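You operate a simulated robot arm through the tools that you are given. There is no shell and no other tool. Be economical: measure what you need, move in short steps, check, and stop when the job is done.

You run a simulated robot arm. Do the job below in one go: nothing can be reset, and whatever is moved stays where it is left.

## Task
Stand spacer fifteen under the dial, lower the lever and line the ring up with the pointer.
Fine: black stick lamp on to see by; dial lever up, spacer on the foot of the stand, lever down, then the ring's red mark at the pointer. Where these are worked on the way, their far stop is far enough and under half their travel is too little: dial lever.

It is judged by the outcome, as a careful person would: the job done as asked, and still so three seconds after it is handed in. It fails if anything else is knocked over, pushed out of place, dropped, spilled or broken.

## Robot
A 7-joint arm with a fingered hand on a trunk, on a base that drives. Base frame: it is fixed to the floor where the robot stands at the start and does not move with it; the origin is under the middle of the robot, x ahead of it, y to its left, z up. Units: mm, degrees, N and s.
With the tool pointing down near the work surface it reaches from about 400 to 740 mm from the robot's upright axis, wherever it stands. Its first joint turns from -166.0 to 166.0 degrees. Places, roughly: dial lever [600, -200, 1000]; dial ring [600, -100, 1000]; foot of the dial stand [600, -100, 900]; lamp button [500, 0, 1000]. Payload 3.4 kg.
Tool frame: the origin (TCP) lies between the finger pads and is the grasp point; the fingertips stand 25 mm ahead of it; z points along the fingers, y is the line along which they close. Largest opening 88 mm; the body of the gripper starts 29 mm behind the TCP. The gripper is a hand of 3 fingers: y runs from the thumb to the fingers, the wrist lies at [-13, -106, -174] in the tool frame, and closing takes about 1.5 s.
Orientation is that of the tool frame in the base frame, as [roll, pitch, yaw] about the fixed x, y, z axes, in that order (R = Rz(yaw) Ry(pitch) Rx(roll)). With the fingers straight down and the wrist toward the robot, the tool's x, y and z point along [0, 1, 0], [1, 0, 0] and [0, 0, -1] of the base frame.

## Interface
- The arm moves only by the tool nudge_tool. Its argument "commands" is text: rows parted by semicolons, each of 7 numbers parted by spaces: the shift along the tool's x, y, z in units of 100 mm (1.0 is 100 mm), then the turn, a rotation vector about the tool's x, y, z in units of 180 degrees (1.0 is 180 degrees), then the gripper command, from -1 (fully open) to 1 (shut), values between in proportion. In form: x y z rx ry rz jaw; .... A call has 1 to 10 rows; each row is the pose to reach, as a shift and turn from the pose commanded when the call began, along the tool's axes at that moment. A call with a number of a shift or a turn outside -1 to 1 is refused whole. Rows are played at 5 a second. More than 50 mm and 8.6 degrees between two rows, or a gripper value outside its range, and nothing of the call is played. Where a pose cannot be reached the arm comes as near as it can. A force on the tool above 40 N (or 10 N above the force at the start of the call, whichever is more), or a blocked arm, ends the call early, and 0.2 s more pass. The fingers move at their own pace (about 72 mm/s each) and stop on an object; they squeeze with about 23 N. The grip force told is the motor's: it shows also when the fingers shut on nothing. Time passes only in rows, and 0.2 s behind the last, so rows that repeat a pose let the fingers close. It gives the time, the measured TCP pose, the force on the tool (base axes), the opening and the grip force at its end, in the units of the frame above (readings bear some noise), with the torque about the TCP (base axes, N m) and any sound that the robot's microphone picked up.
- Cameras (640 x 400 px; columns grow to the right, rows downward): "scene" is now at [18.1, 115.3, 1521.6]; the picture's right is [-0.50, -0.87, 0.00], its down [-0.49, 0.28, -0.83] and it looks along [0.72, -0.41, -0.56] (base axes); focal length 280 px, centre (320, 200). "wrist" rides on the gripper at [58, -85, -99] in the tool frame; the picture's right is [-0.67, 0.35, -0.66], its down [-0.69, -0.63, 0.37] and it looks along [-0.28, 0.69, 0.66] (tool axes); focal length 261 px, centre (320, 200). There is no depth. A picture from a camera that has moved, and an enlarged one, comes with that camera's place and axes in the base frame and with its lens.
- camera(camera): a new picture of that camera. The clock stands still meanwhile.
- raise_lower(by): slides the trunk up (or, below 0, down) by that many mm; the arm and the scene camera ride with it, the base frame stays. It gives what a move gives, with no picture.
- drive_base(legs): drives the robot by 1 to 6 legs, each [ahead, left, turn to the left] in mm, mm and degrees, along the robot's own axes; the way and the turn of a leg run together, so that a leg with both is an arc; at most 1500 mm and 180 degrees a leg. The arm and the cameras ride along, it lands a little off, and it stops where it bumps. It gives what a move gives.
- grasp_type(shape): the hand has 3 fingers and takes this shape, open, in about a second: jaw (thumb against the fingers, like two jaws); tri (thumb and two fingers); tip (a fingertip pinch); poke (one finger out to press); point (the index stretched); flat (the hand flat); cup (the hand cupped); fist (a fist). The gripper value then closes the fingers along that shape, each until it touches; the sizes above hold for jaw. It gives what a move gives, with no picture.
- head_to(pan, tilt): turns the head with the scene camera to pan (to the left, within 155 degrees either way) and tilt (down, from -29 to 69), counted from straight ahead of the robot. It gives what a move gives.
- inspect(camera, box): a new picture of the part [left, top, right, bottom] of that camera's present view, enlarged. The clock stands still meanwhile.
- close_job(): hands the job in; it is judged then, once.

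Go step by step. Nothing tells you exact positions but the pictures and the camera data: compare them with the known pose of the tool, close in by small moves and look again before you grip or let go. The budget is 120 turns and 78 pictures, counting those below and the enlarged ones. Unless the task says otherwise, let go and move clear before handing in.

The tools are called after ">>>" as a command line: name --argument value ..., lists and objects as JSON in quotes. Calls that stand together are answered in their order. nudge_tool: Moves the arm, as the interface text tells. Its arguments: {"type":"object","properties":{"commands":{"type":"string"}},"required":["commands"]} The other tools are called the same way: raise_lower (by) slides the trunk up or down; grasp_type (shape) gives the hand a shape; drive_base (legs) drives the base; head_to (pan, tilt) turns the head that bears the scene camera; camera (camera) takes a picture; inspect (camera, box) takes an enlarged picture of a part of a camera's view; close_job () hands the job in.

At the start:

```text
time_s: 0.0
tool_pos: [403.1, 7.5, 1348.4]
orientation: [180.0, 0.1, 90.0]
wrist_force: [0.0, -0.1, -0.3]
ft_torque: [0.03, 0.01, -0.01]
opening: 87.8
finger_force: 0.2
shape: jaw
trunk travel left (down, up): [-525.0, 65.0]
robot x, y, heading: [-1.7, -0.1, -0.2]
head pan, tilt: [-29.7, 34.1]
```

scene: 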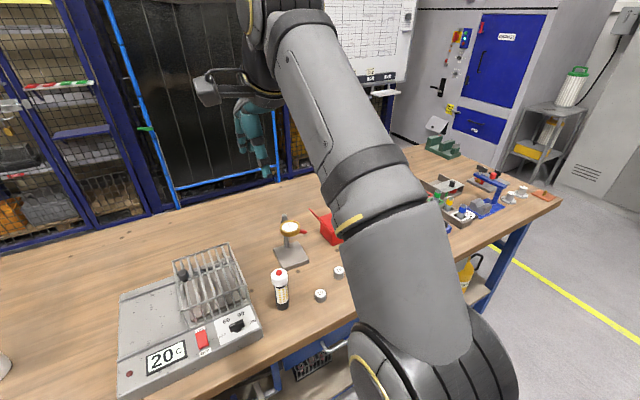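
wrist: 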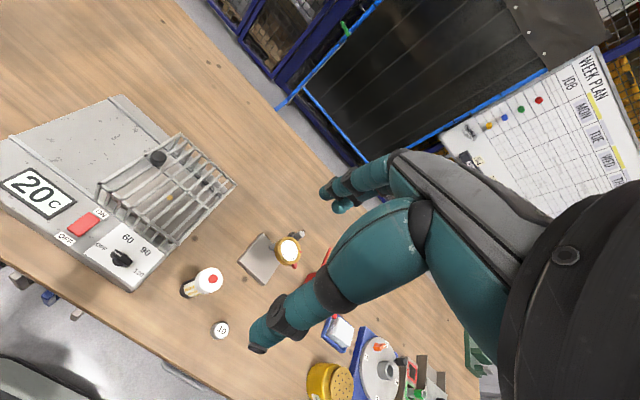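

I see the dial stand, a stick lamp (black base, red button) and at least two spacers near the front edge. I'll zoom in on these first.

>>> inspect --camera "scene" --box '[250, 200, 370, 320]'

>>> inspect --camera "wrist" --box '[170, 220, 350, 350]'

```text
3.33 times, centred on (310, 260) of scene
camera zoom: at [18.1, 115.3, 1521.6], right [-0.5, -0.87, 0.0], down [-0.49, 0.28, -0.83], along [0.72, -0.41, -0.56], focal length 933 px, centre (353, 0)
```

zoom: 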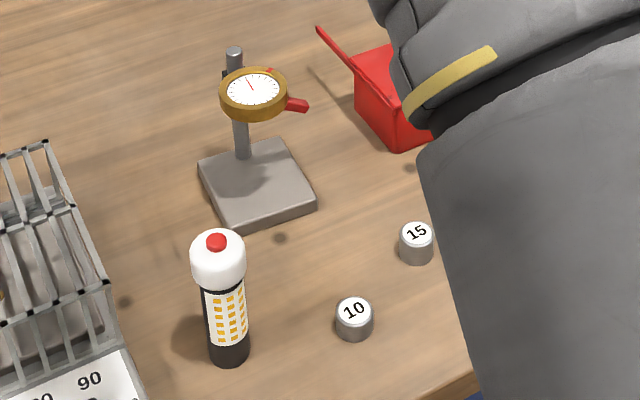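

```text
3.08 times, centred on (260, 285) of wrist
camera zoom: at [318.2, 65.4, 1447.7], right [0.35, -0.67, 0.66], down [-0.63, -0.69, -0.37], along [0.69, -0.28, -0.66], focal length 802 px, centre (505, -62)
```

zoom: 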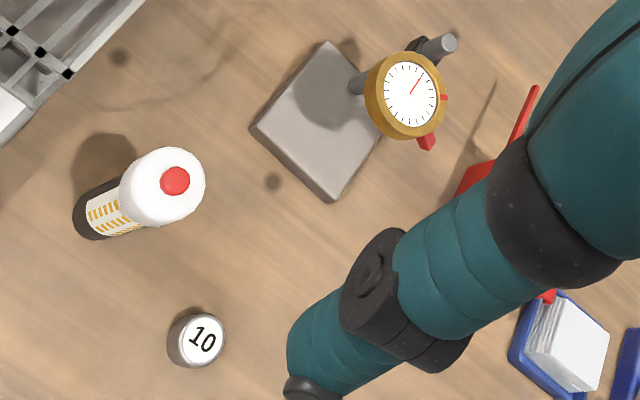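

The button is at about (474,-28,991), the dial face at (612,-120,997), spacer 15 near (487,-217,885). Spacer 10 is at (443,-127,883). I'll shape a poke, lower the trunk and look again.

>>> grasp_type --shape "poke"

>>> raise_lower --by -150

>>> nudge_tool --commands "-0.18 0.35 0.2 0 0 0 -1; -0.36 0.7 0.5 0 0 0 -1; -0.36 0.7 0.7 0 0 0 -1; -0.36 0.7 0.8 0 0 0 -1"

>>> camera --camera "wrist"

>>> camera --camera "scene"

```text
time_s: 0.9
tool_pos: [404.0, 6.9, 1349.3]
orientation: [-180.0, 0.1, 89.9]
wrist_force: [-0.1, 0.9, 0.5]
ft_torque: [0.0, 0.01, 0.02]
opening: 0.2
finger_force: 0.1
shape: poke
trunk travel left (down, up): [-525.0, 65.0]
robot x, y, heading: [-1.6, -2.7, 0.2]
head pan, tilt: [-29.7, 34.1]
```

```text
time_s: 2.6
tool_pos: [403.3, 8.0, 1199.2]
orientation: [-180.0, 0.0, 89.8]
wrist_force: [0.2, 0.0, -0.5]
ft_torque: [0.04, 0.01, 0.01]
opening: 0.2
finger_force: 0.1
shape: poke
trunk travel left (down, up): [-375.0, 215.0]
robot x, y, heading: [-5.2, 2.0, 0.0]
head pan, tilt: [-29.7, 34.1]
```

```text
time_s: 3.6
tool_pos: [475.6, -28.3, 1118.0]
orientation: [180.0, 0.0, 89.9]
wrist_force: [0.3, 0.6, -0.7]
ft_torque: [0.01, -0.01, 0.01]
opening: 0.2
finger_force: 0.1
shape: poke
trunk travel left (down, up): [-375.0, 215.0]
robot x, y, heading: [-0.5, -2.5, 0.0]
head pan, tilt: [-29.7, 34.1]
```

```text
73 pictures are left
camera wrist: at [389.8, 30.0, 1217.1], right [0.35, -0.67, 0.66], down [-0.63, -0.69, -0.37], along [0.69, -0.28, -0.66], focal length 261 px, centre (320, 200)
```

wrist: 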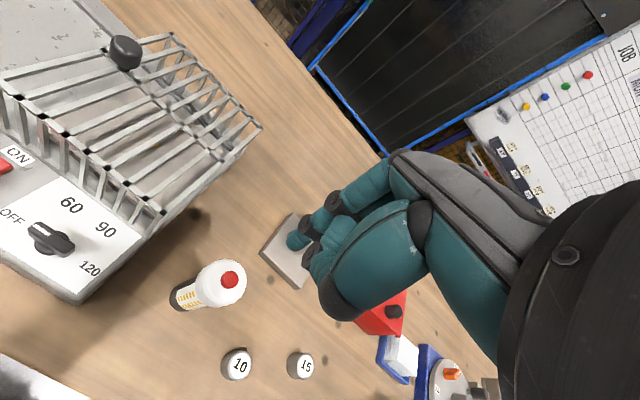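

```text
72 pictures are left
camera scene: at [17.9, 115.3, 1371.6], right [-0.5, -0.87, 0.0], down [-0.49, 0.28, -0.83], along [0.72, -0.41, -0.56], focal length 280 px, centre (320, 200)
```

scene: 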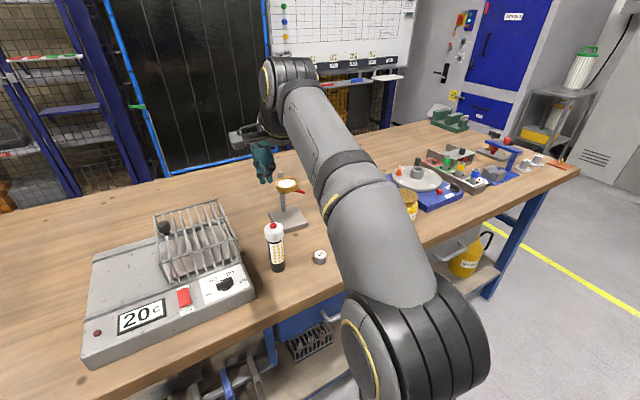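

The button estimate holds. I'll check where the poking fingertip lies.

>>> inspect --camera "wrist" --box '[170, 180, 410, 330]'

>>> inspect --camera "scene" --box '[220, 110, 340, 280]'

```text
2.67 times, centred on (290, 255) of wrist
camera zoom: at [389.8, 30.0, 1217.1], right [0.35, -0.67, 0.66], down [-0.63, -0.69, -0.37], along [0.69, -0.28, -0.66], focal length 695 px, centre (400, 53)
```

zoom: 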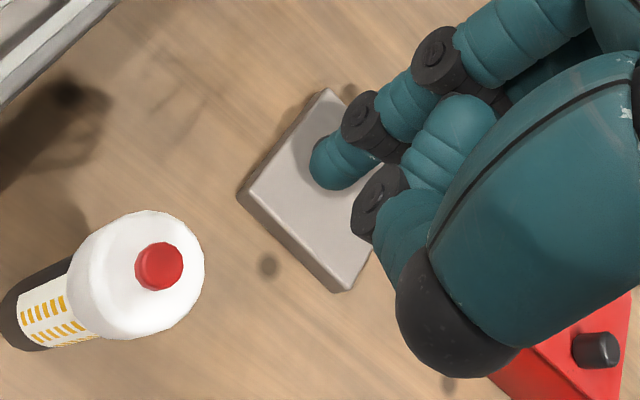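

```text
2.35 times, centred on (280, 195) of scene
camera zoom: at [17.9, 115.3, 1371.6], right [-0.5, -0.87, 0.0], down [-0.49, 0.28, -0.83], along [0.72, -0.41, -0.56], focal length 658 px, centre (414, 212)
```

zoom: 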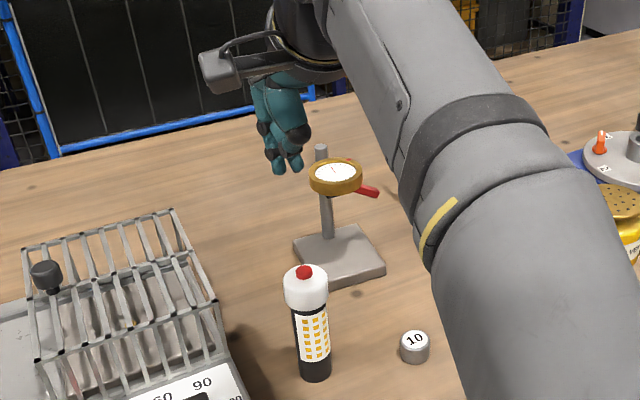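

The fingertip is about 13 mm left of and 8 mm short of the TCP line. I shift to bring it over the button, go down 70 mm and look.

>>> nudge_tool --commands "-0.12 0.08 0.3 0 0 0 -1; -0.12 0.08 0.6 0 0 0 -1; -0.12 0.08 0.7 0 0 0 -1"

>>> inspect --camera "wrist" --box '[170, 180, 410, 330]'

>>> inspect --camera "scene" --box '[220, 150, 340, 270]'

```text
time_s: 4.5
tool_pos: [483.5, -41.0, 1047.8]
orientation: [179.9, -0.1, 90.0]
wrist_force: [-0.1, 0.2, -1.2]
ft_torque: [0.05, -0.01, -0.05]
opening: 0.0
finger_force: 0.1
shape: poke
trunk travel left (down, up): [-375.0, 215.0]
robot x, y, heading: [-2.8, 2.2, 0.2]
head pan, tilt: [-29.7, 34.1]
```

```text
2.67 times, centred on (290, 255) of wrist
camera zoom: at [397.5, 17.1, 1146.7], right [0.35, -0.67, 0.66], down [-0.63, -0.69, -0.37], along [0.69, -0.28, -0.66], focal length 695 px, centre (400, 53)
```

zoom: 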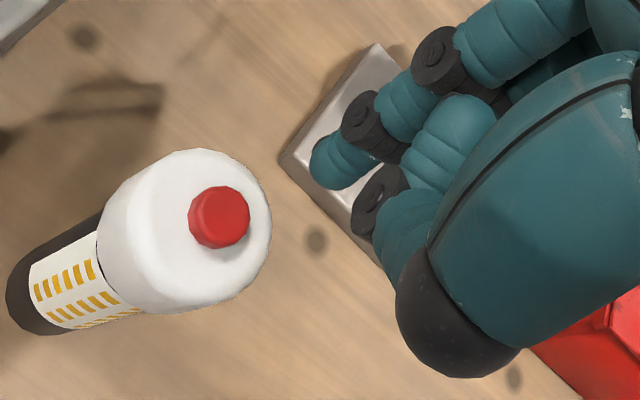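

```text
3.33 times, centred on (280, 210) of scene
camera zoom: at [18.1, 115.3, 1371.6], right [-0.5, -0.87, 0.0], down [-0.49, 0.28, -0.83], along [0.72, -0.41, -0.56], focal length 933 px, centre (453, 167)
```

zoom: 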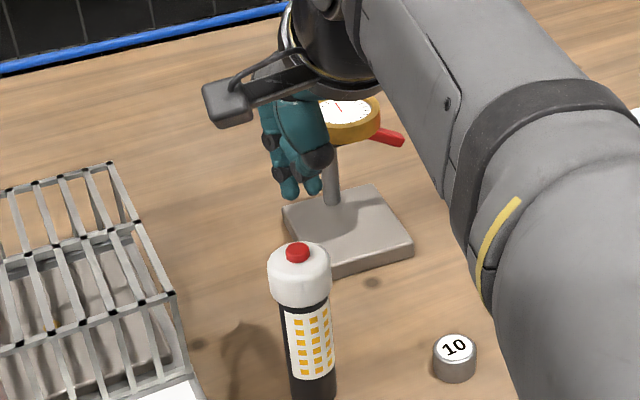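

The tip is now directly over the button, about 40 mm above. I press down in small steps.

>>> nudge_tool --commands "0 0 0.2 0 0 0 -1; 0 0 0.32 0 0 0 -1; 0 0 0.36 0 0 0 -1; 0 0 0.39 0 0 0 -1; 0 0 0.42 0 0 0 -1; 0 0 0.44 0 0 0 -1"

>>> inspect --camera "scene" --box '[220, 150, 340, 270]'

```text
time_s: 5.8
tool_pos: [481.9, -40.8, 1005.4]
orientation: [-180.0, 0.1, 90.0]
wrist_force: [0.3, -0.5, 4.8]
ft_torque: [0.03, -0.02, -0.02]
opening: 0.0
finger_force: 0.1
shape: poke
trunk travel left (down, up): [-375.0, 215.0]
robot x, y, heading: [3.6, -1.2, 0.1]
head pan, tilt: [-29.7, 34.1]
heard: click
```

```text
3.33 times, centred on (280, 210) of scene
camera zoom: at [17.8, 115.2, 1371.7], right [-0.5, -0.87, 0.0], down [-0.49, 0.28, -0.83], along [0.72, -0.41, -0.56], focal length 933 px, centre (453, 167)
```

zoom: 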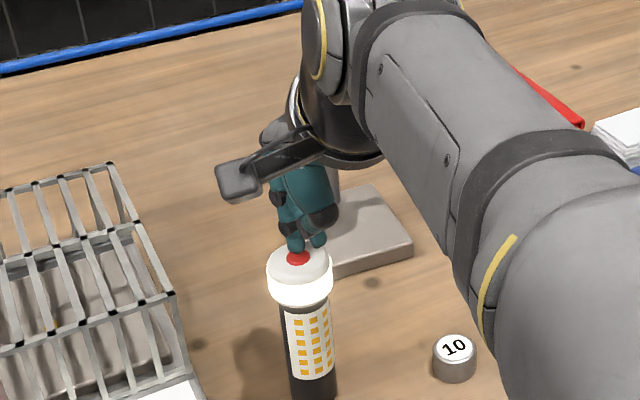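

A click was heard and the lamp head glows. I lift off and move back to see the dial.

>>> nudge_tool --commands "0 0 -0.3 0 0 0 -1; 0 0 -0.7 0 0 0 -1; 0 -0.4 -1 0 0 0 -1; 0.3 -0.8 -1 0 0 0 -1"

>>> grasp_type --shape "jaw"

>>> camera --camera "wrist"

>>> camera --camera "scene"

```text
time_s: 6.8
tool_pos: [398.9, -13.1, 1103.6]
orientation: [179.9, 0.0, 90.0]
wrist_force: [-0.4, -0.3, -1.4]
ft_torque: [0.0, 0.0, -0.02]
opening: 0.2
finger_force: 0.1
shape: poke
trunk travel left (down, up): [-375.0, 215.0]
robot x, y, heading: [-2.9, -0.5, -0.3]
head pan, tilt: [-29.7, 34.1]
```

```text
time_s: 7.8
tool_pos: [400.0, -12.7, 1103.2]
orientation: [-180.0, 0.0, 90.0]
wrist_force: [0.1, 0.3, 0.2]
ft_torque: [-0.02, 0.0, -0.02]
opening: 87.8
finger_force: 0.1
shape: jaw
trunk travel left (down, up): [-375.0, 215.0]
robot x, y, heading: [2.1, -3.4, 0.2]
head pan, tilt: [-29.7, 34.1]
```

```text
66 pictures are left
camera wrist: at [315.2, 45.3, 1201.9], right [0.35, -0.67, 0.66], down [-0.63, -0.69, -0.37], along [0.69, -0.28, -0.66], focal length 261 px, centre (320, 200)
```

wrist: 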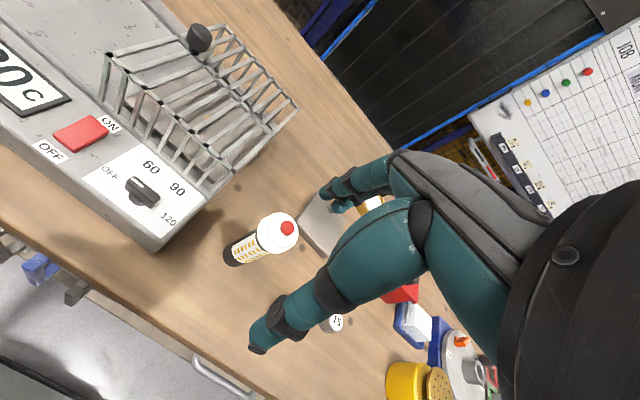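

```text
65 pictures are left
camera scene: at [18.1, 115.2, 1371.6], right [-0.5, -0.87, 0.0], down [-0.49, 0.28, -0.83], along [0.72, -0.41, -0.56], focal length 280 px, centre (320, 200)
```

scene: 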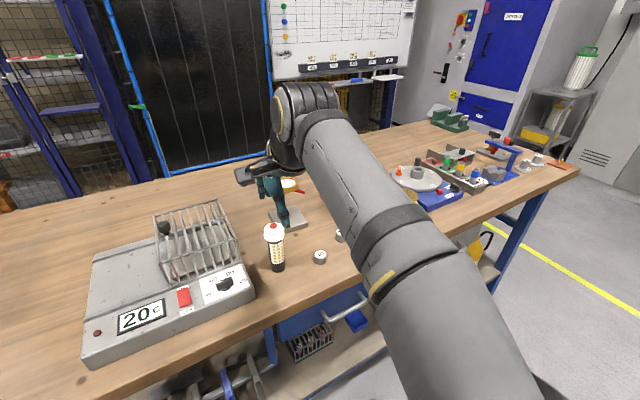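

The hand hides the dial; I swing it to the right and a little up for a clear view from both cameras.

>>> nudge_tool --commands "-0.3 0 -0.2 0 0 0 -1; -0.65 0 -0.3 0 0 0 -1; -1 0 -0.3 0 0 0 -1"

>>> nudge_tool --commands "-0.35 0 -0.1 0 0 0 -1; -0.7 0 -0.2 0 0 0 -1"

>>> inspect --camera "wrist" --box '[160, 60, 360, 260]'

>>> inspect --camera "scene" --box '[250, 160, 370, 280]'

```text
time_s: 8.6
tool_pos: [401.8, -110.8, 1133.4]
orientation: [180.0, 0.0, 90.0]
wrist_force: [0.1, 0.4, -0.2]
ft_torque: [0.0, -0.03, 0.02]
opening: 88.1
finger_force: 0.1
shape: jaw
trunk travel left (down, up): [-375.0, 215.0]
robot x, y, heading: [-1.9, 1.5, 0.0]
head pan, tilt: [-29.7, 34.1]
```

```text
time_s: 9.2
tool_pos: [401.8, -182.8, 1152.0]
orientation: [-179.9, 0.0, 90.0]
wrist_force: [-0.3, 0.1, 0.0]
ft_torque: [0.02, 0.04, -0.01]
opening: 87.8
finger_force: 0.0
shape: jaw
trunk travel left (down, up): [-375.0, 215.0]
robot x, y, heading: [2.1, 2.2, -0.3]
head pan, tilt: [-29.7, 34.1]
```

```text
2.00 times, centred on (260, 160) of wrist
camera zoom: at [315.5, -124.6, 1251.0], right [0.35, -0.67, 0.66], down [-0.63, -0.69, -0.37], along [0.69, -0.28, -0.66], focal length 521 px, centre (440, 280)
```

zoom: 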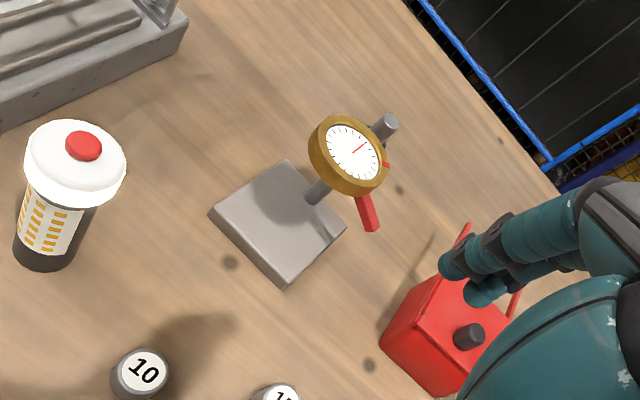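

```text
3.33 times, centred on (310, 220) of scene
camera zoom: at [18.2, 115.1, 1371.6], right [-0.5, -0.87, 0.0], down [-0.49, 0.28, -0.83], along [0.72, -0.41, -0.56], focal length 933 px, centre (353, 133)
```

zoom: 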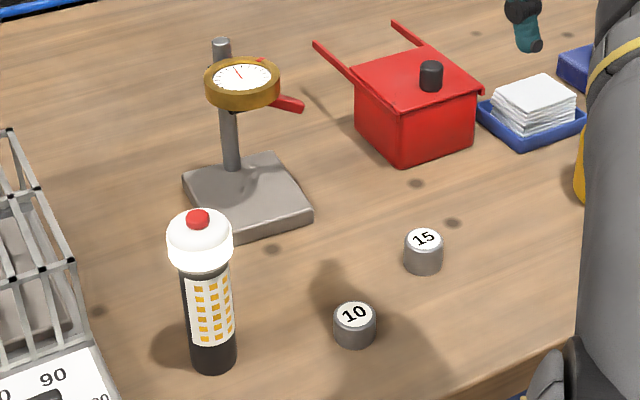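

Clear view now. I zoom tight on the dial.

>>> inspect --camera "wrist" --box '[235, 105, 315, 185]'

>>> inspect --camera "scene" --box '[275, 165, 315, 205]'

```text
5.00 times, centred on (275, 145) of wrist
camera zoom: at [315.5, -124.6, 1251.0], right [0.35, -0.67, 0.66], down [-0.63, -0.69, -0.37], along [0.69, -0.28, -0.66], focal length 1303 px, centre (545, 475)
```

zoom: 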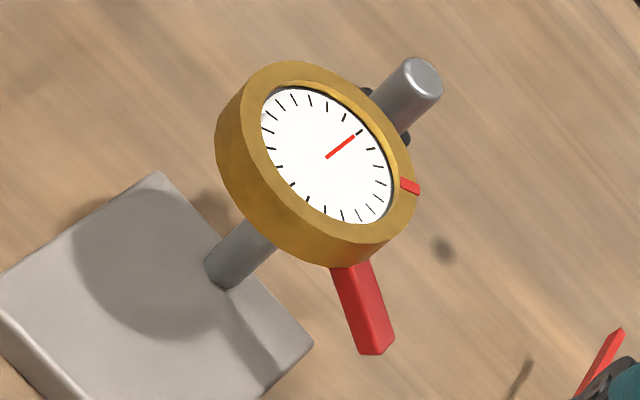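

```text
10.00 times, centred on (295, 185) of scene
camera zoom: at [18.2, 115.1, 1371.6], right [-0.5, -0.87, 0.0], down [-0.49, 0.28, -0.83], along [0.72, -0.41, -0.56], focal length 2798 px, centre (570, 350)
```

zoom: 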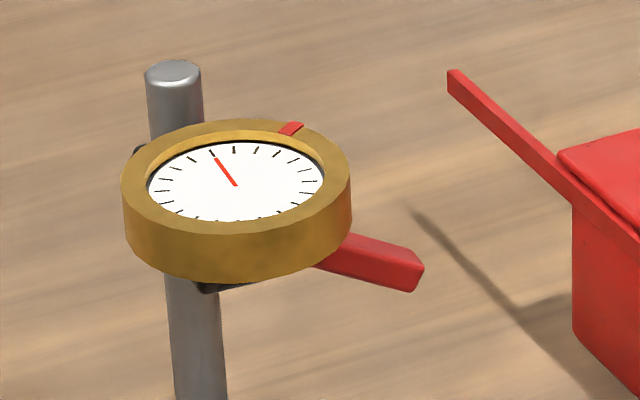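

The dial lies flat. Its needle points toward the post and the ring's mark sits clockwise of it. The lever hangs down at the right, tip near (616,-177,950). I turn the hand so that the fingers point forward and 40° down with the wrist to the right, good for both lever and spacer.

>>> nudge_tool --commands "0 0 0 -0.018 -0.0104 -0.0386 1; 0 0 0 -0.0359 -0.0208 -0.0771 1; 0 0 0 -0.0538 -0.0311 -0.1157 1; 0 0 0 -0.0718 -0.0415 -0.1543 1; 0 0 0 -0.0897 -0.0519 -0.1928 1; 0 0 0 -0.1076 -0.0623 -0.2314 1; 0 0 0 -0.1256 -0.0726 -0.2699 1; 0 0 0 -0.1435 -0.083 -0.3085 1"

>>> nudge_tool --commands "0 0 0 -0.018 -0.0104 -0.0386 1; 0 0 0 -0.0359 -0.0208 -0.0771 1; 0 0 0 -0.0538 -0.0311 -0.1157 1; 0 0 0 -0.0718 -0.0415 -0.1543 1; 0 0 0 -0.0897 -0.0519 -0.1928 1; 0 0 0 -0.1076 -0.0623 -0.2314 1; 0 0 0 -0.1256 -0.0726 -0.2699 1; 0 0 0 -0.1435 -0.083 -0.3085 1"

>>> camera --camera "wrist"

>>> camera --camera "scene"

```text
time_s: 10.9
tool_pos: [402.8, -181.0, 1156.0]
orientation: [164.1, 24.3, 143.3]
wrist_force: [0.2, 0.2, 1.4]
ft_torque: [0.0, -0.01, -0.03]
opening: 0.0
finger_force: 22.9
shape: jaw
trunk travel left (down, up): [-375.0, 215.0]
robot x, y, heading: [-0.1, -2.1, 0.1]
head pan, tilt: [-29.7, 34.1]
```

```text
time_s: 12.8
tool_pos: [370.6, -182.7, 1136.4]
orientation: [176.4, 47.9, -158.1]
wrist_force: [0.4, 0.8, -0.2]
ft_torque: [-0.06, 0.01, 0.02]
opening: 0.0
finger_force: 22.5
shape: jaw
out of reach, approached as far as the arm can: row 7, 8
trunk travel left (down, up): [-375.0, 215.0]
robot x, y, heading: [-0.5, -4.1, 0.4]
head pan, tilt: [-29.7, 34.1]
```

```text
60 pictures are left
camera wrist: at [303.2, -308.0, 1155.8], right [-0.16, 0.26, 0.95], down [0.93, -0.28, 0.24], along [0.33, 0.92, -0.2], focal length 261 px, centre (320, 200)
```

wrist: 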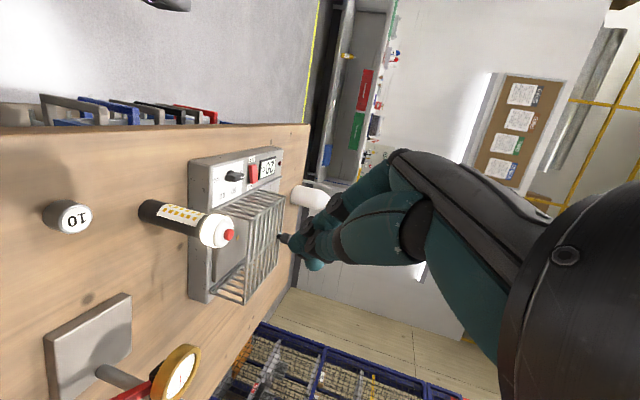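

```text
59 pictures are left
camera scene: at [19.7, 115.1, 1371.6], right [-0.5, -0.87, 0.0], down [-0.49, 0.28, -0.83], along [0.72, -0.41, -0.56], focal length 280 px, centre (320, 200)
```

scene: 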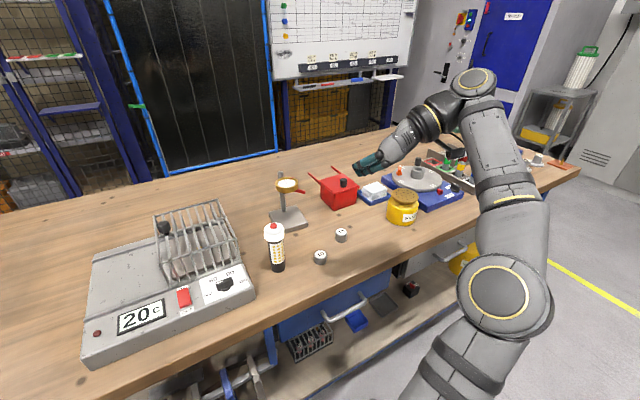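

Nearly the wanted orientation, but the arm is cramped this close in. I move outward toward the lever at height and see whether it recovers.

>>> nudge_tool --commands "-0.02 -0.18 0.27 0 0 0 1; -0.05 -0.37 0.53 0 0 0 1; -0.07 -0.55 0.8 0 0 0 1; -0.07 -0.55 0.8 0 0 0 1"

```text
time_s: 13.8
tool_pos: [451.6, -202.7, 1087.0]
orientation: [176.5, 48.0, -158.0]
wrist_force: [0.2, 0.8, 0.4]
ft_torque: [-0.01, 0.0, -0.05]
opening: 0.0
finger_force: 23.2
shape: jaw
trunk travel left (down, up): [-375.0, 215.0]
robot x, y, heading: [1.6, 1.3, -0.1]
head pan, tilt: [-29.7, 34.1]
```

The orientation is good enough (fingers 42° down, heading 27° left). I go to a spot in front of and below the lever.

>>> nudge_tool --commands "0.1 -0.12 0.35 0 0 0 1; 0.21 -0.25 0.7 0 0 0 1"

>>> nudge_tool --commands "0.1 -0.12 0.35 0 0 0 1; 0.21 -0.25 0.7 0 0 0 1"

>>> camera --camera "wrist"

>>> inspect --camera "scene" --box '[250, 150, 370, 270]'

```text
time_s: 14.3
tool_pos: [493.2, -209.3, 1022.9]
orientation: [176.4, 47.9, -158.0]
wrist_force: [-0.3, 0.4, 0.3]
ft_torque: [0.0, 0.01, 0.0]
opening: 0.0
finger_force: 23.4
shape: jaw
trunk travel left (down, up): [-375.0, 215.0]
robot x, y, heading: [-1.1, 0.0, 0.0]
head pan, tilt: [-29.7, 34.1]
```

```text
time_s: 14.9
tool_pos: [530.4, -206.7, 951.2]
orientation: [176.4, 47.9, -158.0]
wrist_force: [0.1, -0.5, -0.7]
ft_torque: [0.01, 0.0, 0.01]
opening: 0.0
finger_force: 23.4
shape: jaw
out of reach, approached as far as the arm can: row 2
trunk travel left (down, up): [-375.0, 215.0]
robot x, y, heading: [-0.2, -3.0, 0.2]
head pan, tilt: [-29.7, 34.1]
```

```text
58 pictures are left
camera wrist: at [463.7, -331.8, 970.1], right [-0.16, 0.26, 0.95], down [0.93, -0.28, 0.24], along [0.33, 0.92, -0.2], focal length 261 px, centre (320, 200)
```

wrist: 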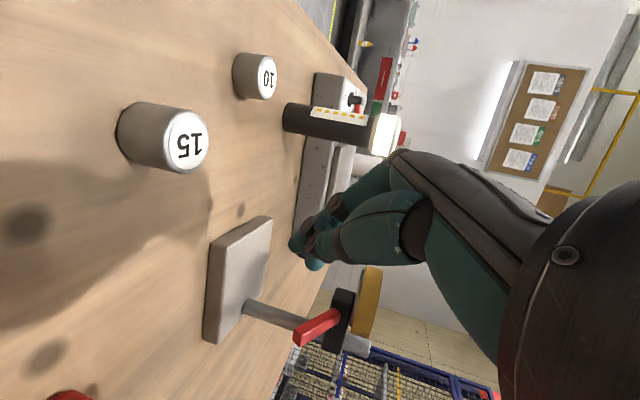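

```text
3.33 times, centred on (310, 210) of scene
camera zoom: at [18.1, 115.0, 1371.6], right [-0.5, -0.87, 0.0], down [-0.49, 0.28, -0.83], along [0.72, -0.41, -0.56], focal length 933 px, centre (353, 167)
```

zoom: 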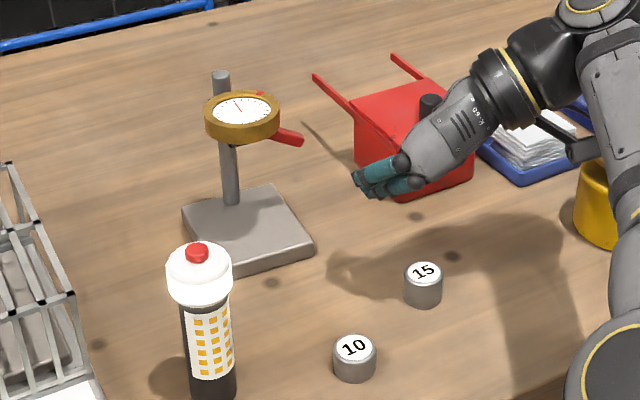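

The stand is clearly seen from the side now; the arm is at the edge of its reach with the wrist out to the right. I'll lift, drive the base 200 mm to the right so the wrist is straight ahead, and aim the head again.

>>> raise_lower --by 150

>>> drive_base --legs '[[0, -200, 0]]'

>>> head_to --pan -5 --tilt 36

>>> camera --camera "scene"

```text
time_s: 16.7
tool_pos: [530.3, -207.2, 1101.0]
orientation: [176.5, 47.9, -158.0]
wrist_force: [-0.1, 0.4, 0.1]
ft_torque: [-0.03, -0.02, 0.0]
opening: 0.0
finger_force: 23.0
shape: jaw
trunk travel left (down, up): [-525.0, 65.0]
robot x, y, heading: [-0.5, -2.3, -0.1]
head pan, tilt: [-29.7, 34.1]
```

```text
time_s: 18.3
tool_pos: [532.5, -407.6, 1101.1]
orientation: [176.4, 48.0, -157.9]
wrist_force: [0.4, 1.0, 0.1]
ft_torque: [-0.03, 0.01, 0.01]
opening: 0.0
finger_force: 22.6
shape: jaw
trunk travel left (down, up): [-525.0, 65.0]
robot x, y, heading: [-1.1, -201.7, 0.2]
head pan, tilt: [-29.7, 34.1]
```

```text
time_s: 19.2
tool_pos: [532.2, -406.5, 1101.0]
orientation: [176.4, 48.0, -157.9]
wrist_force: [-0.6, -0.5, 0.3]
ft_torque: [0.02, -0.05, 0.0]
opening: 0.0
finger_force: 22.9
shape: jaw
trunk travel left (down, up): [-525.0, 65.0]
robot x, y, heading: [2.6, -198.3, 0.3]
head pan, tilt: [-5.0, 36.0]
```

```text
56 pictures are left
camera scene: at [28.2, -49.8, 1518.6], right [-0.08, -1.0, 0.0], down [-0.59, 0.05, -0.81], along [0.81, -0.07, -0.59], focal length 280 px, centre (320, 200)
```

scene: 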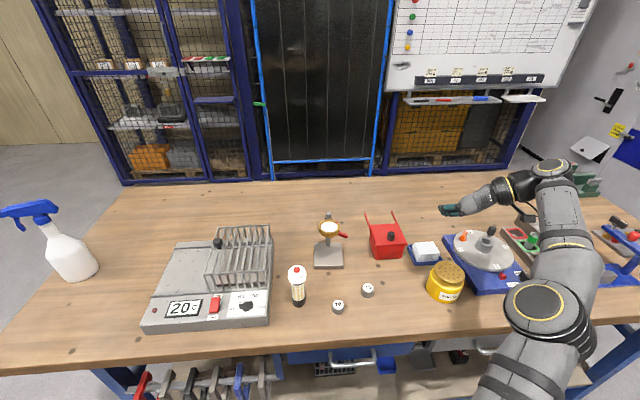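

Excellent unobstructed view. I zoom in to refine positions.

>>> inspect --camera "scene" --box '[280, 200, 420, 320]'

>>> inspect --camera "scene" --box '[305, 205, 360, 275]'

```text
3.33 times, centred on (350, 260) of scene
camera zoom: at [28.2, -49.8, 1518.6], right [-0.08, -1.0, 0.0], down [-0.59, 0.05, -0.81], along [0.81, -0.07, -0.59], focal length 933 px, centre (220, 0)
```

zoom: 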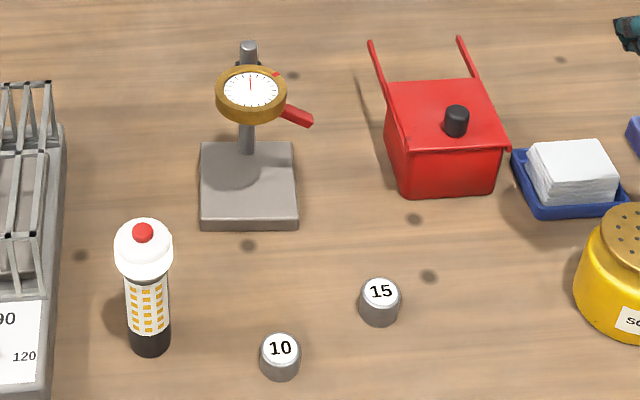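

```text
5.71 times, centred on (332, 240) of scene
camera zoom: at [28.2, -49.8, 1518.6], right [-0.08, -1.0, 0.0], down [-0.59, 0.05, -0.81], along [0.81, -0.07, -0.59], focal length 1599 px, centre (249, -29)
```

zoom: 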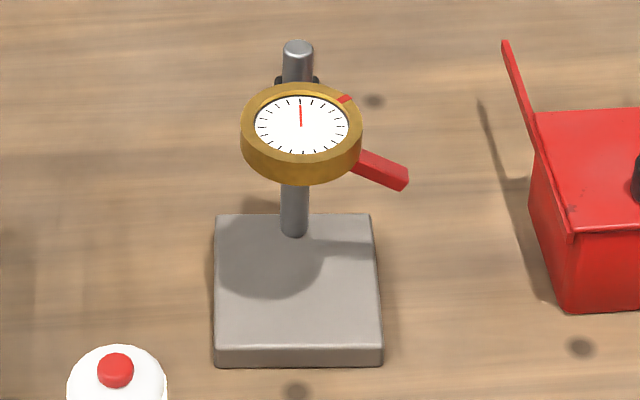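

Lever tip about (618,-179,950), foot spans x 575–672, y −167…−82. I bring the hand back over to the spot in front of the lever and lower the trunk.

>>> nudge_tool --commands "-0.09 0.29 0.12 0 0 0 1; -0.18 0.58 0.24 0 0 0 1; -0.27 0.875 0.355 0 0 0 1"

>>> nudge_tool --commands "-0.09 0.29 0.12 0 0 0 1; -0.18 0.58 0.24 0 0 0 1; -0.27 0.875 0.355 0 0 0 1"

>>> raise_lower --by -150

>>> inspect --camera "wrist" --box '[180, 180, 420, 380]'

>>> inspect --camera "scene" --box '[280, 150, 420, 270]'

```text
time_s: 20.0
tool_pos: [534.4, -306.1, 1102.9]
orientation: [176.3, 48.0, -158.0]
wrist_force: [0.1, 0.2, -0.3]
ft_torque: [-0.04, 0.0, 0.01]
opening: 0.1
finger_force: 23.4
shape: jaw
trunk travel left (down, up): [-525.0, 65.0]
robot x, y, heading: [3.4, -200.2, 0.2]
head pan, tilt: [-5.0, 36.0]
```

```text
time_s: 20.8
tool_pos: [542.0, -206.3, 1101.8]
orientation: [176.5, 47.9, -157.8]
wrist_force: [0.4, 0.6, 0.2]
ft_torque: [0.02, 0.0, -0.01]
opening: 0.0
finger_force: 23.3
shape: jaw
trunk travel left (down, up): [-525.0, 65.0]
robot x, y, heading: [2.0, -202.1, 0.1]
head pan, tilt: [-5.0, 36.0]
```

```text
time_s: 22.5
tool_pos: [541.0, -208.1, 951.3]
orientation: [176.4, 48.0, -157.9]
wrist_force: [0.2, 0.5, -0.5]
ft_torque: [-0.01, 0.06, 0.03]
opening: 0.0
finger_force: 23.2
shape: jaw
trunk travel left (down, up): [-375.0, 215.0]
robot x, y, heading: [-0.4, -198.3, 0.2]
head pan, tilt: [-5.0, 36.0]
```

```text
2.00 times, centred on (300, 280) of wrist
camera zoom: at [474.8, -332.1, 970.6], right [-0.17, 0.26, 0.95], down [0.93, -0.27, 0.24], along [0.32, 0.92, -0.2], focal length 521 px, centre (360, 40)
```

zoom: 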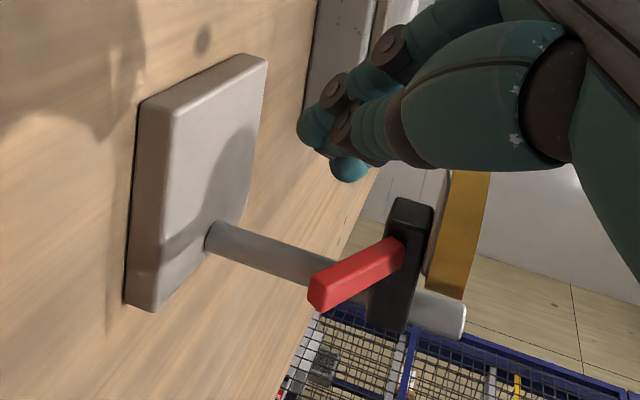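

```text
3.33 times, centred on (350, 210) of scene
camera zoom: at [28.1, -49.7, 1368.6], right [-0.08, -1.0, 0.0], down [-0.59, 0.05, -0.81], along [0.81, -0.07, -0.59], focal length 933 px, centre (220, 167)
```

zoom: 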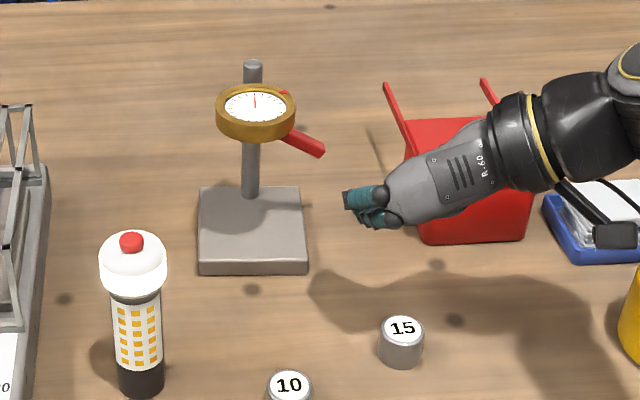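

I can see the lever hinges on a black block beneath the dial, sloping down to the right; its tip is near (624,-180,945). To keep the palm clear of the ring I'll open the fingers about 30 mm and slip the left-hand fingers beneath the lever.

>>> nudge_tool --commands "0 0 0 0 0 0 0.32; 0.115 -0.006 0.1 0 0 0 0.32; 0.23 -0.013 0.207 0 0 0 0.32; 0.03 -0.09 0.41 0 0 0 0.32; -0.17 -0.17 0.62 0 0 0 0.32"

>>> inspect --camera "wrist" --box '[180, 130, 420, 330]'

>>> inspect --camera "scene" --box '[280, 150, 420, 270]'

```text
time_s: 23.7
tool_pos: [601.8, -198.6, 922.9]
orientation: [176.5, 47.9, -157.9]
wrist_force: [0.3, 0.3, 0.5]
ft_torque: [0.0, 0.02, 0.01]
opening: 29.2
finger_force: 0.1
shape: jaw
trunk travel left (down, up): [-375.0, 215.0]
robot x, y, heading: [4.5, -200.6, 0.1]
head pan, tilt: [-5.0, 36.0]
```

```text
2.00 times, centred on (300, 230) of wrist
camera zoom: at [535.6, -323.7, 941.1], right [-0.17, 0.26, 0.95], down [0.93, -0.27, 0.24], along [0.32, 0.92, -0.2], focal length 521 px, centre (360, 140)
```

zoom: 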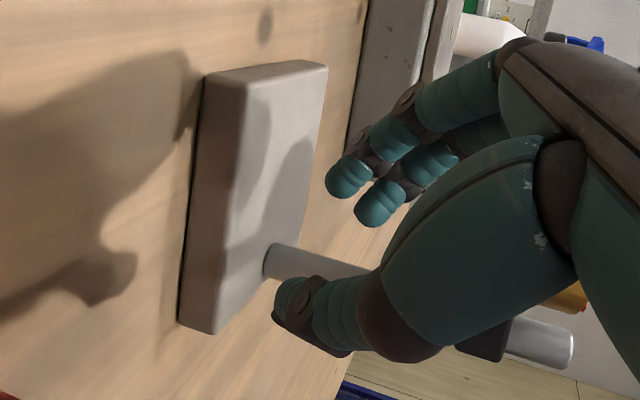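

```text
3.33 times, centred on (350, 210) of scene
camera zoom: at [28.3, -49.7, 1368.6], right [-0.08, -1.0, 0.0], down [-0.59, 0.05, -0.81], along [0.81, -0.07, -0.59], focal length 933 px, centre (220, 167)
```

zoom: 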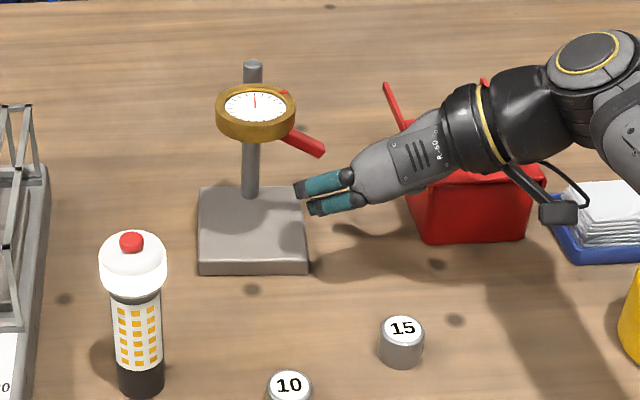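

The fingers are beneath and in front of the lever. I advance the last 28 mm and start lifting.

>>> nudge_tool --commands "-0.1 -0.035 0.12 0 0 0 0.32; -0.19 -0.07 0.23 0 0 0 0.32; -0.264 -0.066 0.163 0 0 0 0.32; -0.338 -0.062 0.096 0 0 0 0.32; -0.375 -0.06 0.063 0 0 0 0.32"

>>> inspect --camera "scene" --box '[290, 160, 390, 245]'

```text
time_s: 24.9
tool_pos: [631.6, -192.2, 946.3]
orientation: [176.4, 48.0, -157.9]
wrist_force: [-1.3, -0.7, -1.0]
ft_torque: [-0.07, -0.03, 0.04]
opening: 29.9
finger_force: 0.1
shape: jaw
trunk travel left (down, up): [-375.0, 215.0]
robot x, y, heading: [0.9, -198.7, 0.3]
head pan, tilt: [-5.0, 36.0]
```

```text
4.71 times, centred on (340, 202) of scene
camera zoom: at [28.2, -49.8, 1368.6], right [-0.08, -1.0, 0.0], down [-0.59, 0.05, -0.81], along [0.81, -0.07, -0.59], focal length 1317 px, centre (226, 188)
```

zoom: 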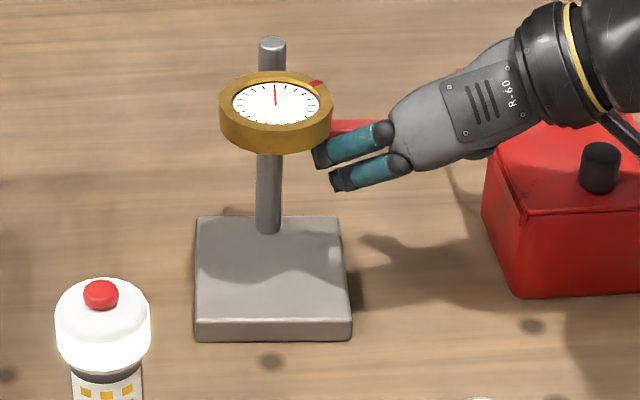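

The lever is swinging up with the fingers. I keep lifting, easing slightly away from the ring.

>>> nudge_tool --commands "-0.064 -0.032 -0.08 0 0 0 0.32; -0.138 -0.028 -0.147 0 0 0 0.32; -0.175 -0.026 -0.18 0 0 0 0.32; -0.212 -0.024 -0.214 0 0 0 0.32"

>>> inspect --camera "scene" --box '[290, 160, 390, 245]'

>>> camera --camera "wrist"

```text
time_s: 25.9
tool_pos: [630.3, -196.2, 975.3]
orientation: [176.5, 48.0, -157.8]
wrist_force: [-0.8, 1.0, -8.7]
ft_torque: [-0.26, 0.09, 0.01]
opening: 29.6
finger_force: 0.0
shape: jaw
trunk travel left (down, up): [-375.0, 215.0]
robot x, y, heading: [4.0, -206.9, 0.2]
head pan, tilt: [-5.0, 36.0]
```

```text
4.71 times, centred on (340, 202) of scene
camera zoom: at [29.0, -49.7, 1368.5], right [-0.08, -1.0, 0.0], down [-0.59, 0.05, -0.81], along [0.81, -0.07, -0.59], focal length 1317 px, centre (226, 188)
```

zoom: 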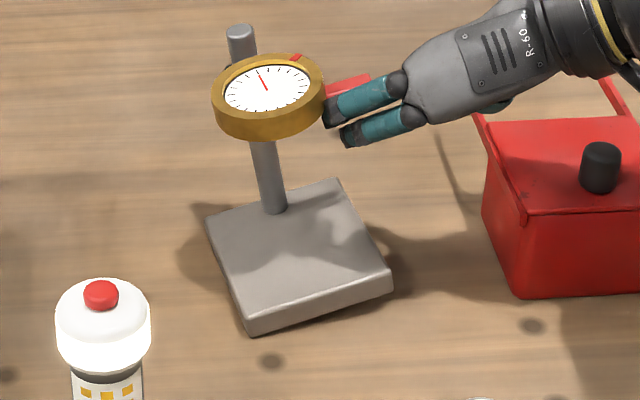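

```text
47 pictures are left
camera wrist: at [564.4, -320.9, 994.9], right [-0.16, 0.26, 0.95], down [0.93, -0.27, 0.24], along [0.32, 0.92, -0.2], focal length 261 px, centre (320, 200)
```

wrist: 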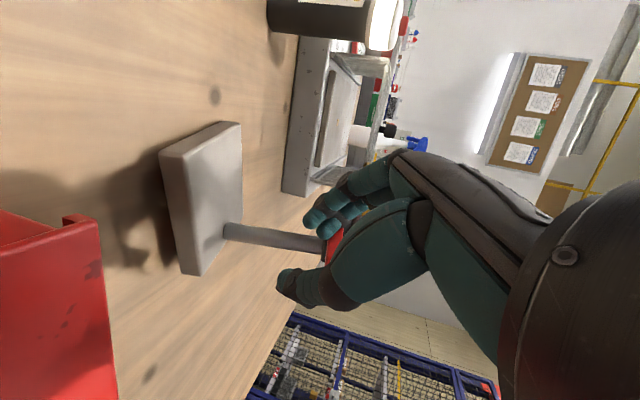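

The lever reached its stop and the stand lifted slightly with it. I lower back gently at once.

>>> nudge_tool --commands "0.037 0 0.033 0 0 0 0.32; 0.074 0 0.067 0 0 0 0.32; 0.11 -0.002 0.1 0 0 0 0.32; 0.148 -0.004 0.134 0 0 0 0.32; 0.185 -0.008 0.167 0 0 0 0.32"

>>> inspect --camera "scene" --box '[290, 160, 390, 245]'

```text
time_s: 27.1
tool_pos: [629.5, -194.0, 950.1]
orientation: [176.6, 48.0, -157.8]
wrist_force: [0.8, 0.9, 0.3]
ft_torque: [0.05, 0.01, 0.0]
opening: 29.6
finger_force: 0.0
shape: jaw
trunk travel left (down, up): [-375.0, 215.0]
robot x, y, heading: [2.3, -198.5, 0.1]
head pan, tilt: [-5.0, 36.0]
```

```text
4.71 times, centred on (340, 202) of scene
camera zoom: at [28.1, -49.7, 1368.6], right [-0.08, -1.0, 0.0], down [-0.59, 0.05, -0.81], along [0.81, -0.07, -0.59], focal length 1317 px, centre (226, 188)
```

zoom: 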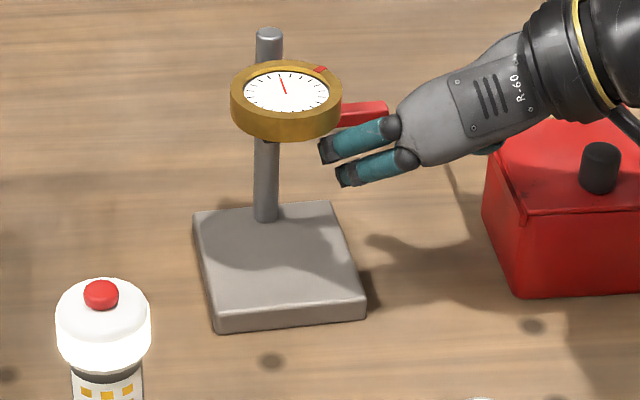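

The stand is flat on its foot again, turned only slightly, and the lever stays up by itself. I withdraw the fingers down and back.

>>> nudge_tool --commands "0.074 -0.004 0.067 0 0 0 0.32; 0.2 -0.01 -0.08 0 0 0 0.32; 0.36 -0.02 -0.26 0 0 0 0.32; 0.52 -0.02 -0.43 0 0 0 0.32; 0.66 -0.02 -0.6 0 0 0 0.32; 0.66 -0.02 -0.6 0 0 0 -0.1"

>>> inspect --camera "scene" --box '[290, 160, 390, 245]'

>>> camera --camera "wrist"

```text
time_s: 28.5
tool_pos: [551.1, -234.5, 943.0]
orientation: [176.2, 48.0, -158.0]
wrist_force: [0.9, -0.2, -0.9]
ft_torque: [0.02, 0.01, 0.0]
opening: 47.9
finger_force: 0.1
shape: jaw
trunk travel left (down, up): [-375.0, 215.0]
robot x, y, heading: [2.4, -201.4, 0.1]
head pan, tilt: [-5.0, 36.0]
```

```text
4.71 times, centred on (340, 202) of scene
camera zoom: at [28.0, -49.8, 1368.6], right [-0.08, -1.0, 0.0], down [-0.59, 0.05, -0.81], along [0.81, -0.07, -0.59], focal length 1317 px, centre (226, 188)
```

zoom: 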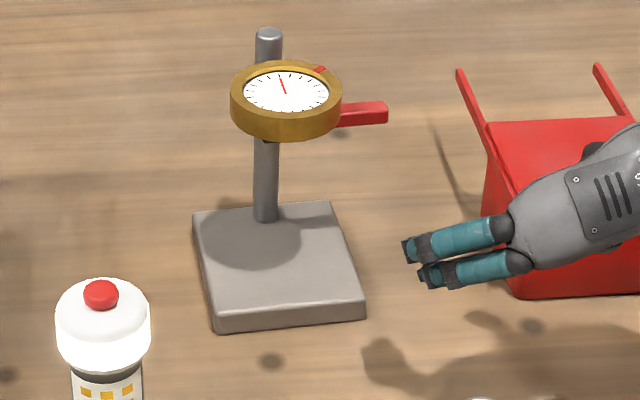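

```text
44 pictures are left
camera wrist: at [484.3, -358.8, 962.0], right [-0.17, 0.26, 0.95], down [0.93, -0.27, 0.24], along [0.32, 0.92, -0.2], focal length 261 px, centre (320, 200)
```

wrist: 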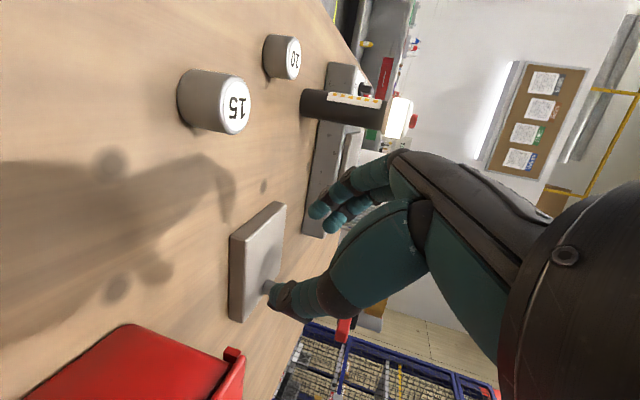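

Lever stays up. Spacer 15 is at about (489,-219). I move over it with the fingers open 70 mm and slightly steeper, staying above.

>>> nudge_tool --commands "0.22 0.2 -0.2 0 0.016 0 -0.6; 0.43 0.39 -0.41 0 0.033 0 -0.6; 0.43 0.39 -0.41 0 0.033 0 -0.6"

>>> inspect --camera "wrist" --box '[160, 100, 420, 320]'

>>> inspect --camera "scene" --box '[310, 200, 430, 300]'

```text
time_s: 29.3
tool_pos: [479.8, -222.2, 935.3]
orientation: [176.9, 42.1, -157.2]
wrist_force: [-0.8, 0.3, 1.0]
ft_torque: [-0.01, -0.03, 0.01]
opening: 70.3
finger_force: 0.1
shape: jaw
trunk travel left (down, up): [-375.0, 215.0]
robot x, y, heading: [-2.7, -202.0, 0.3]
head pan, tilt: [-5.0, 36.0]
```

```text
1.82 times, centred on (290, 210) of wrist
camera zoom: at [416.0, -346.2, 967.2], right [-0.08, 0.31, 0.95], down [0.95, -0.26, 0.16], along [0.3, 0.92, -0.27], focal length 474 px, centre (374, 182)
```

zoom: 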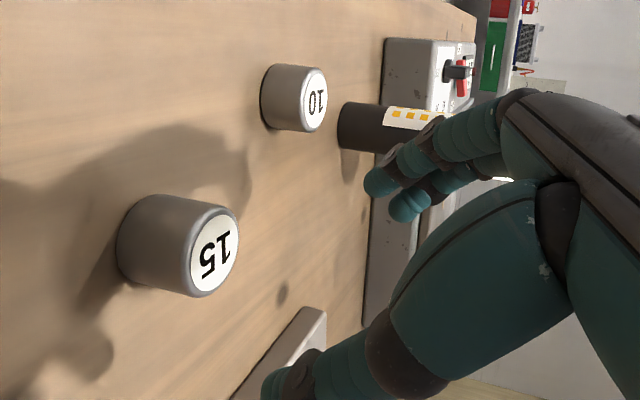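

```text
4.00 times, centred on (370, 250) of scene
camera zoom: at [28.0, -49.7, 1368.6], right [-0.08, -1.0, 0.0], down [-0.59, 0.05, -0.81], along [0.81, -0.07, -0.59], focal length 1119 px, centre (120, 0)
```

zoom: 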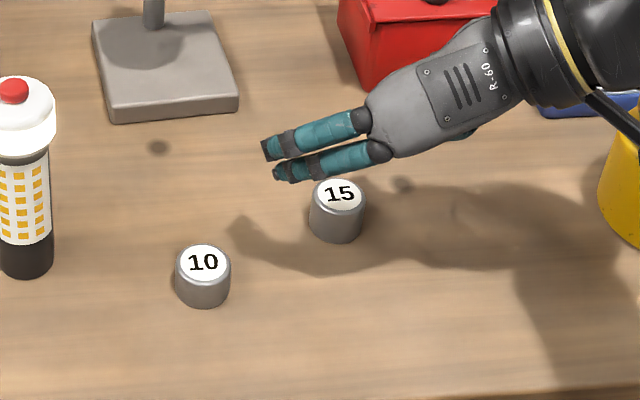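

Spacer 15 sits squarely under the gap between fingers and thumb. I descend to just above the table and check.

>>> nudge_tool --commands "0.15 -0.009 0.167 0 0 0 -0.6; 0.27 -0.016 0.297 0 0 0 -0.6; 0.3 -0.018 0.333 0 0 0 -0.6"

>>> inspect --camera "wrist" --box '[160, 100, 420, 320]'

>>> inspect --camera "scene" --box '[310, 200, 430, 300]'

```text
time_s: 30.1
tool_pos: [479.9, -221.4, 894.2]
orientation: [176.8, 42.1, -157.2]
wrist_force: [0.4, -0.2, -0.2]
ft_torque: [-0.01, -0.02, -0.02]
opening: 70.2
finger_force: 0.1
shape: jaw
trunk travel left (down, up): [-375.0, 215.0]
robot x, y, heading: [1.1, -204.3, 0.1]
head pan, tilt: [-5.0, 36.0]
```

```text
1.82 times, centred on (290, 210) of wrist
camera zoom: at [416.6, -346.0, 924.0], right [-0.08, 0.31, 0.95], down [0.95, -0.26, 0.16], along [0.3, 0.92, -0.27], focal length 474 px, centre (374, 182)
```

zoom: 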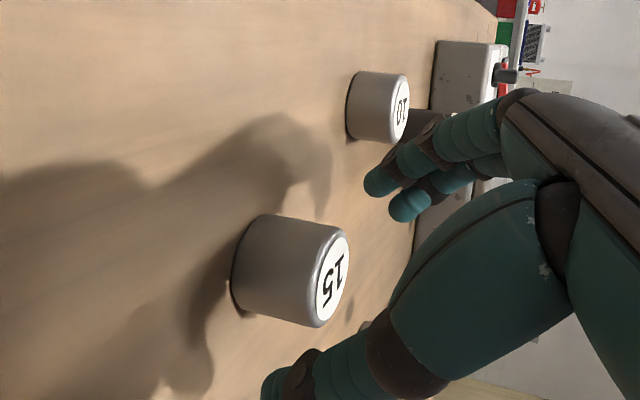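

```text
4.00 times, centred on (370, 250) of scene
camera zoom: at [28.2, -49.7, 1368.6], right [-0.08, -1.0, 0.0], down [-0.59, 0.05, -0.81], along [0.81, -0.07, -0.59], focal length 1119 px, centre (120, 0)
```

zoom: 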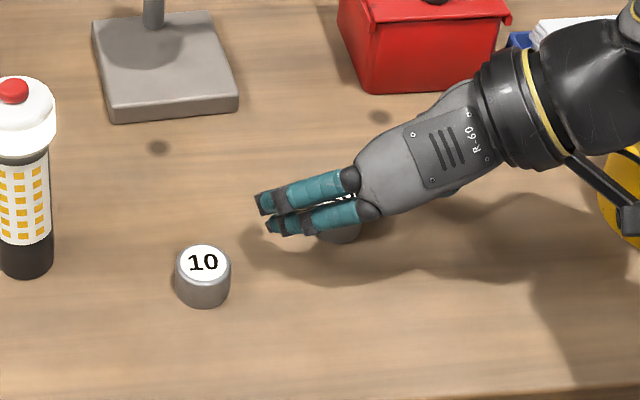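

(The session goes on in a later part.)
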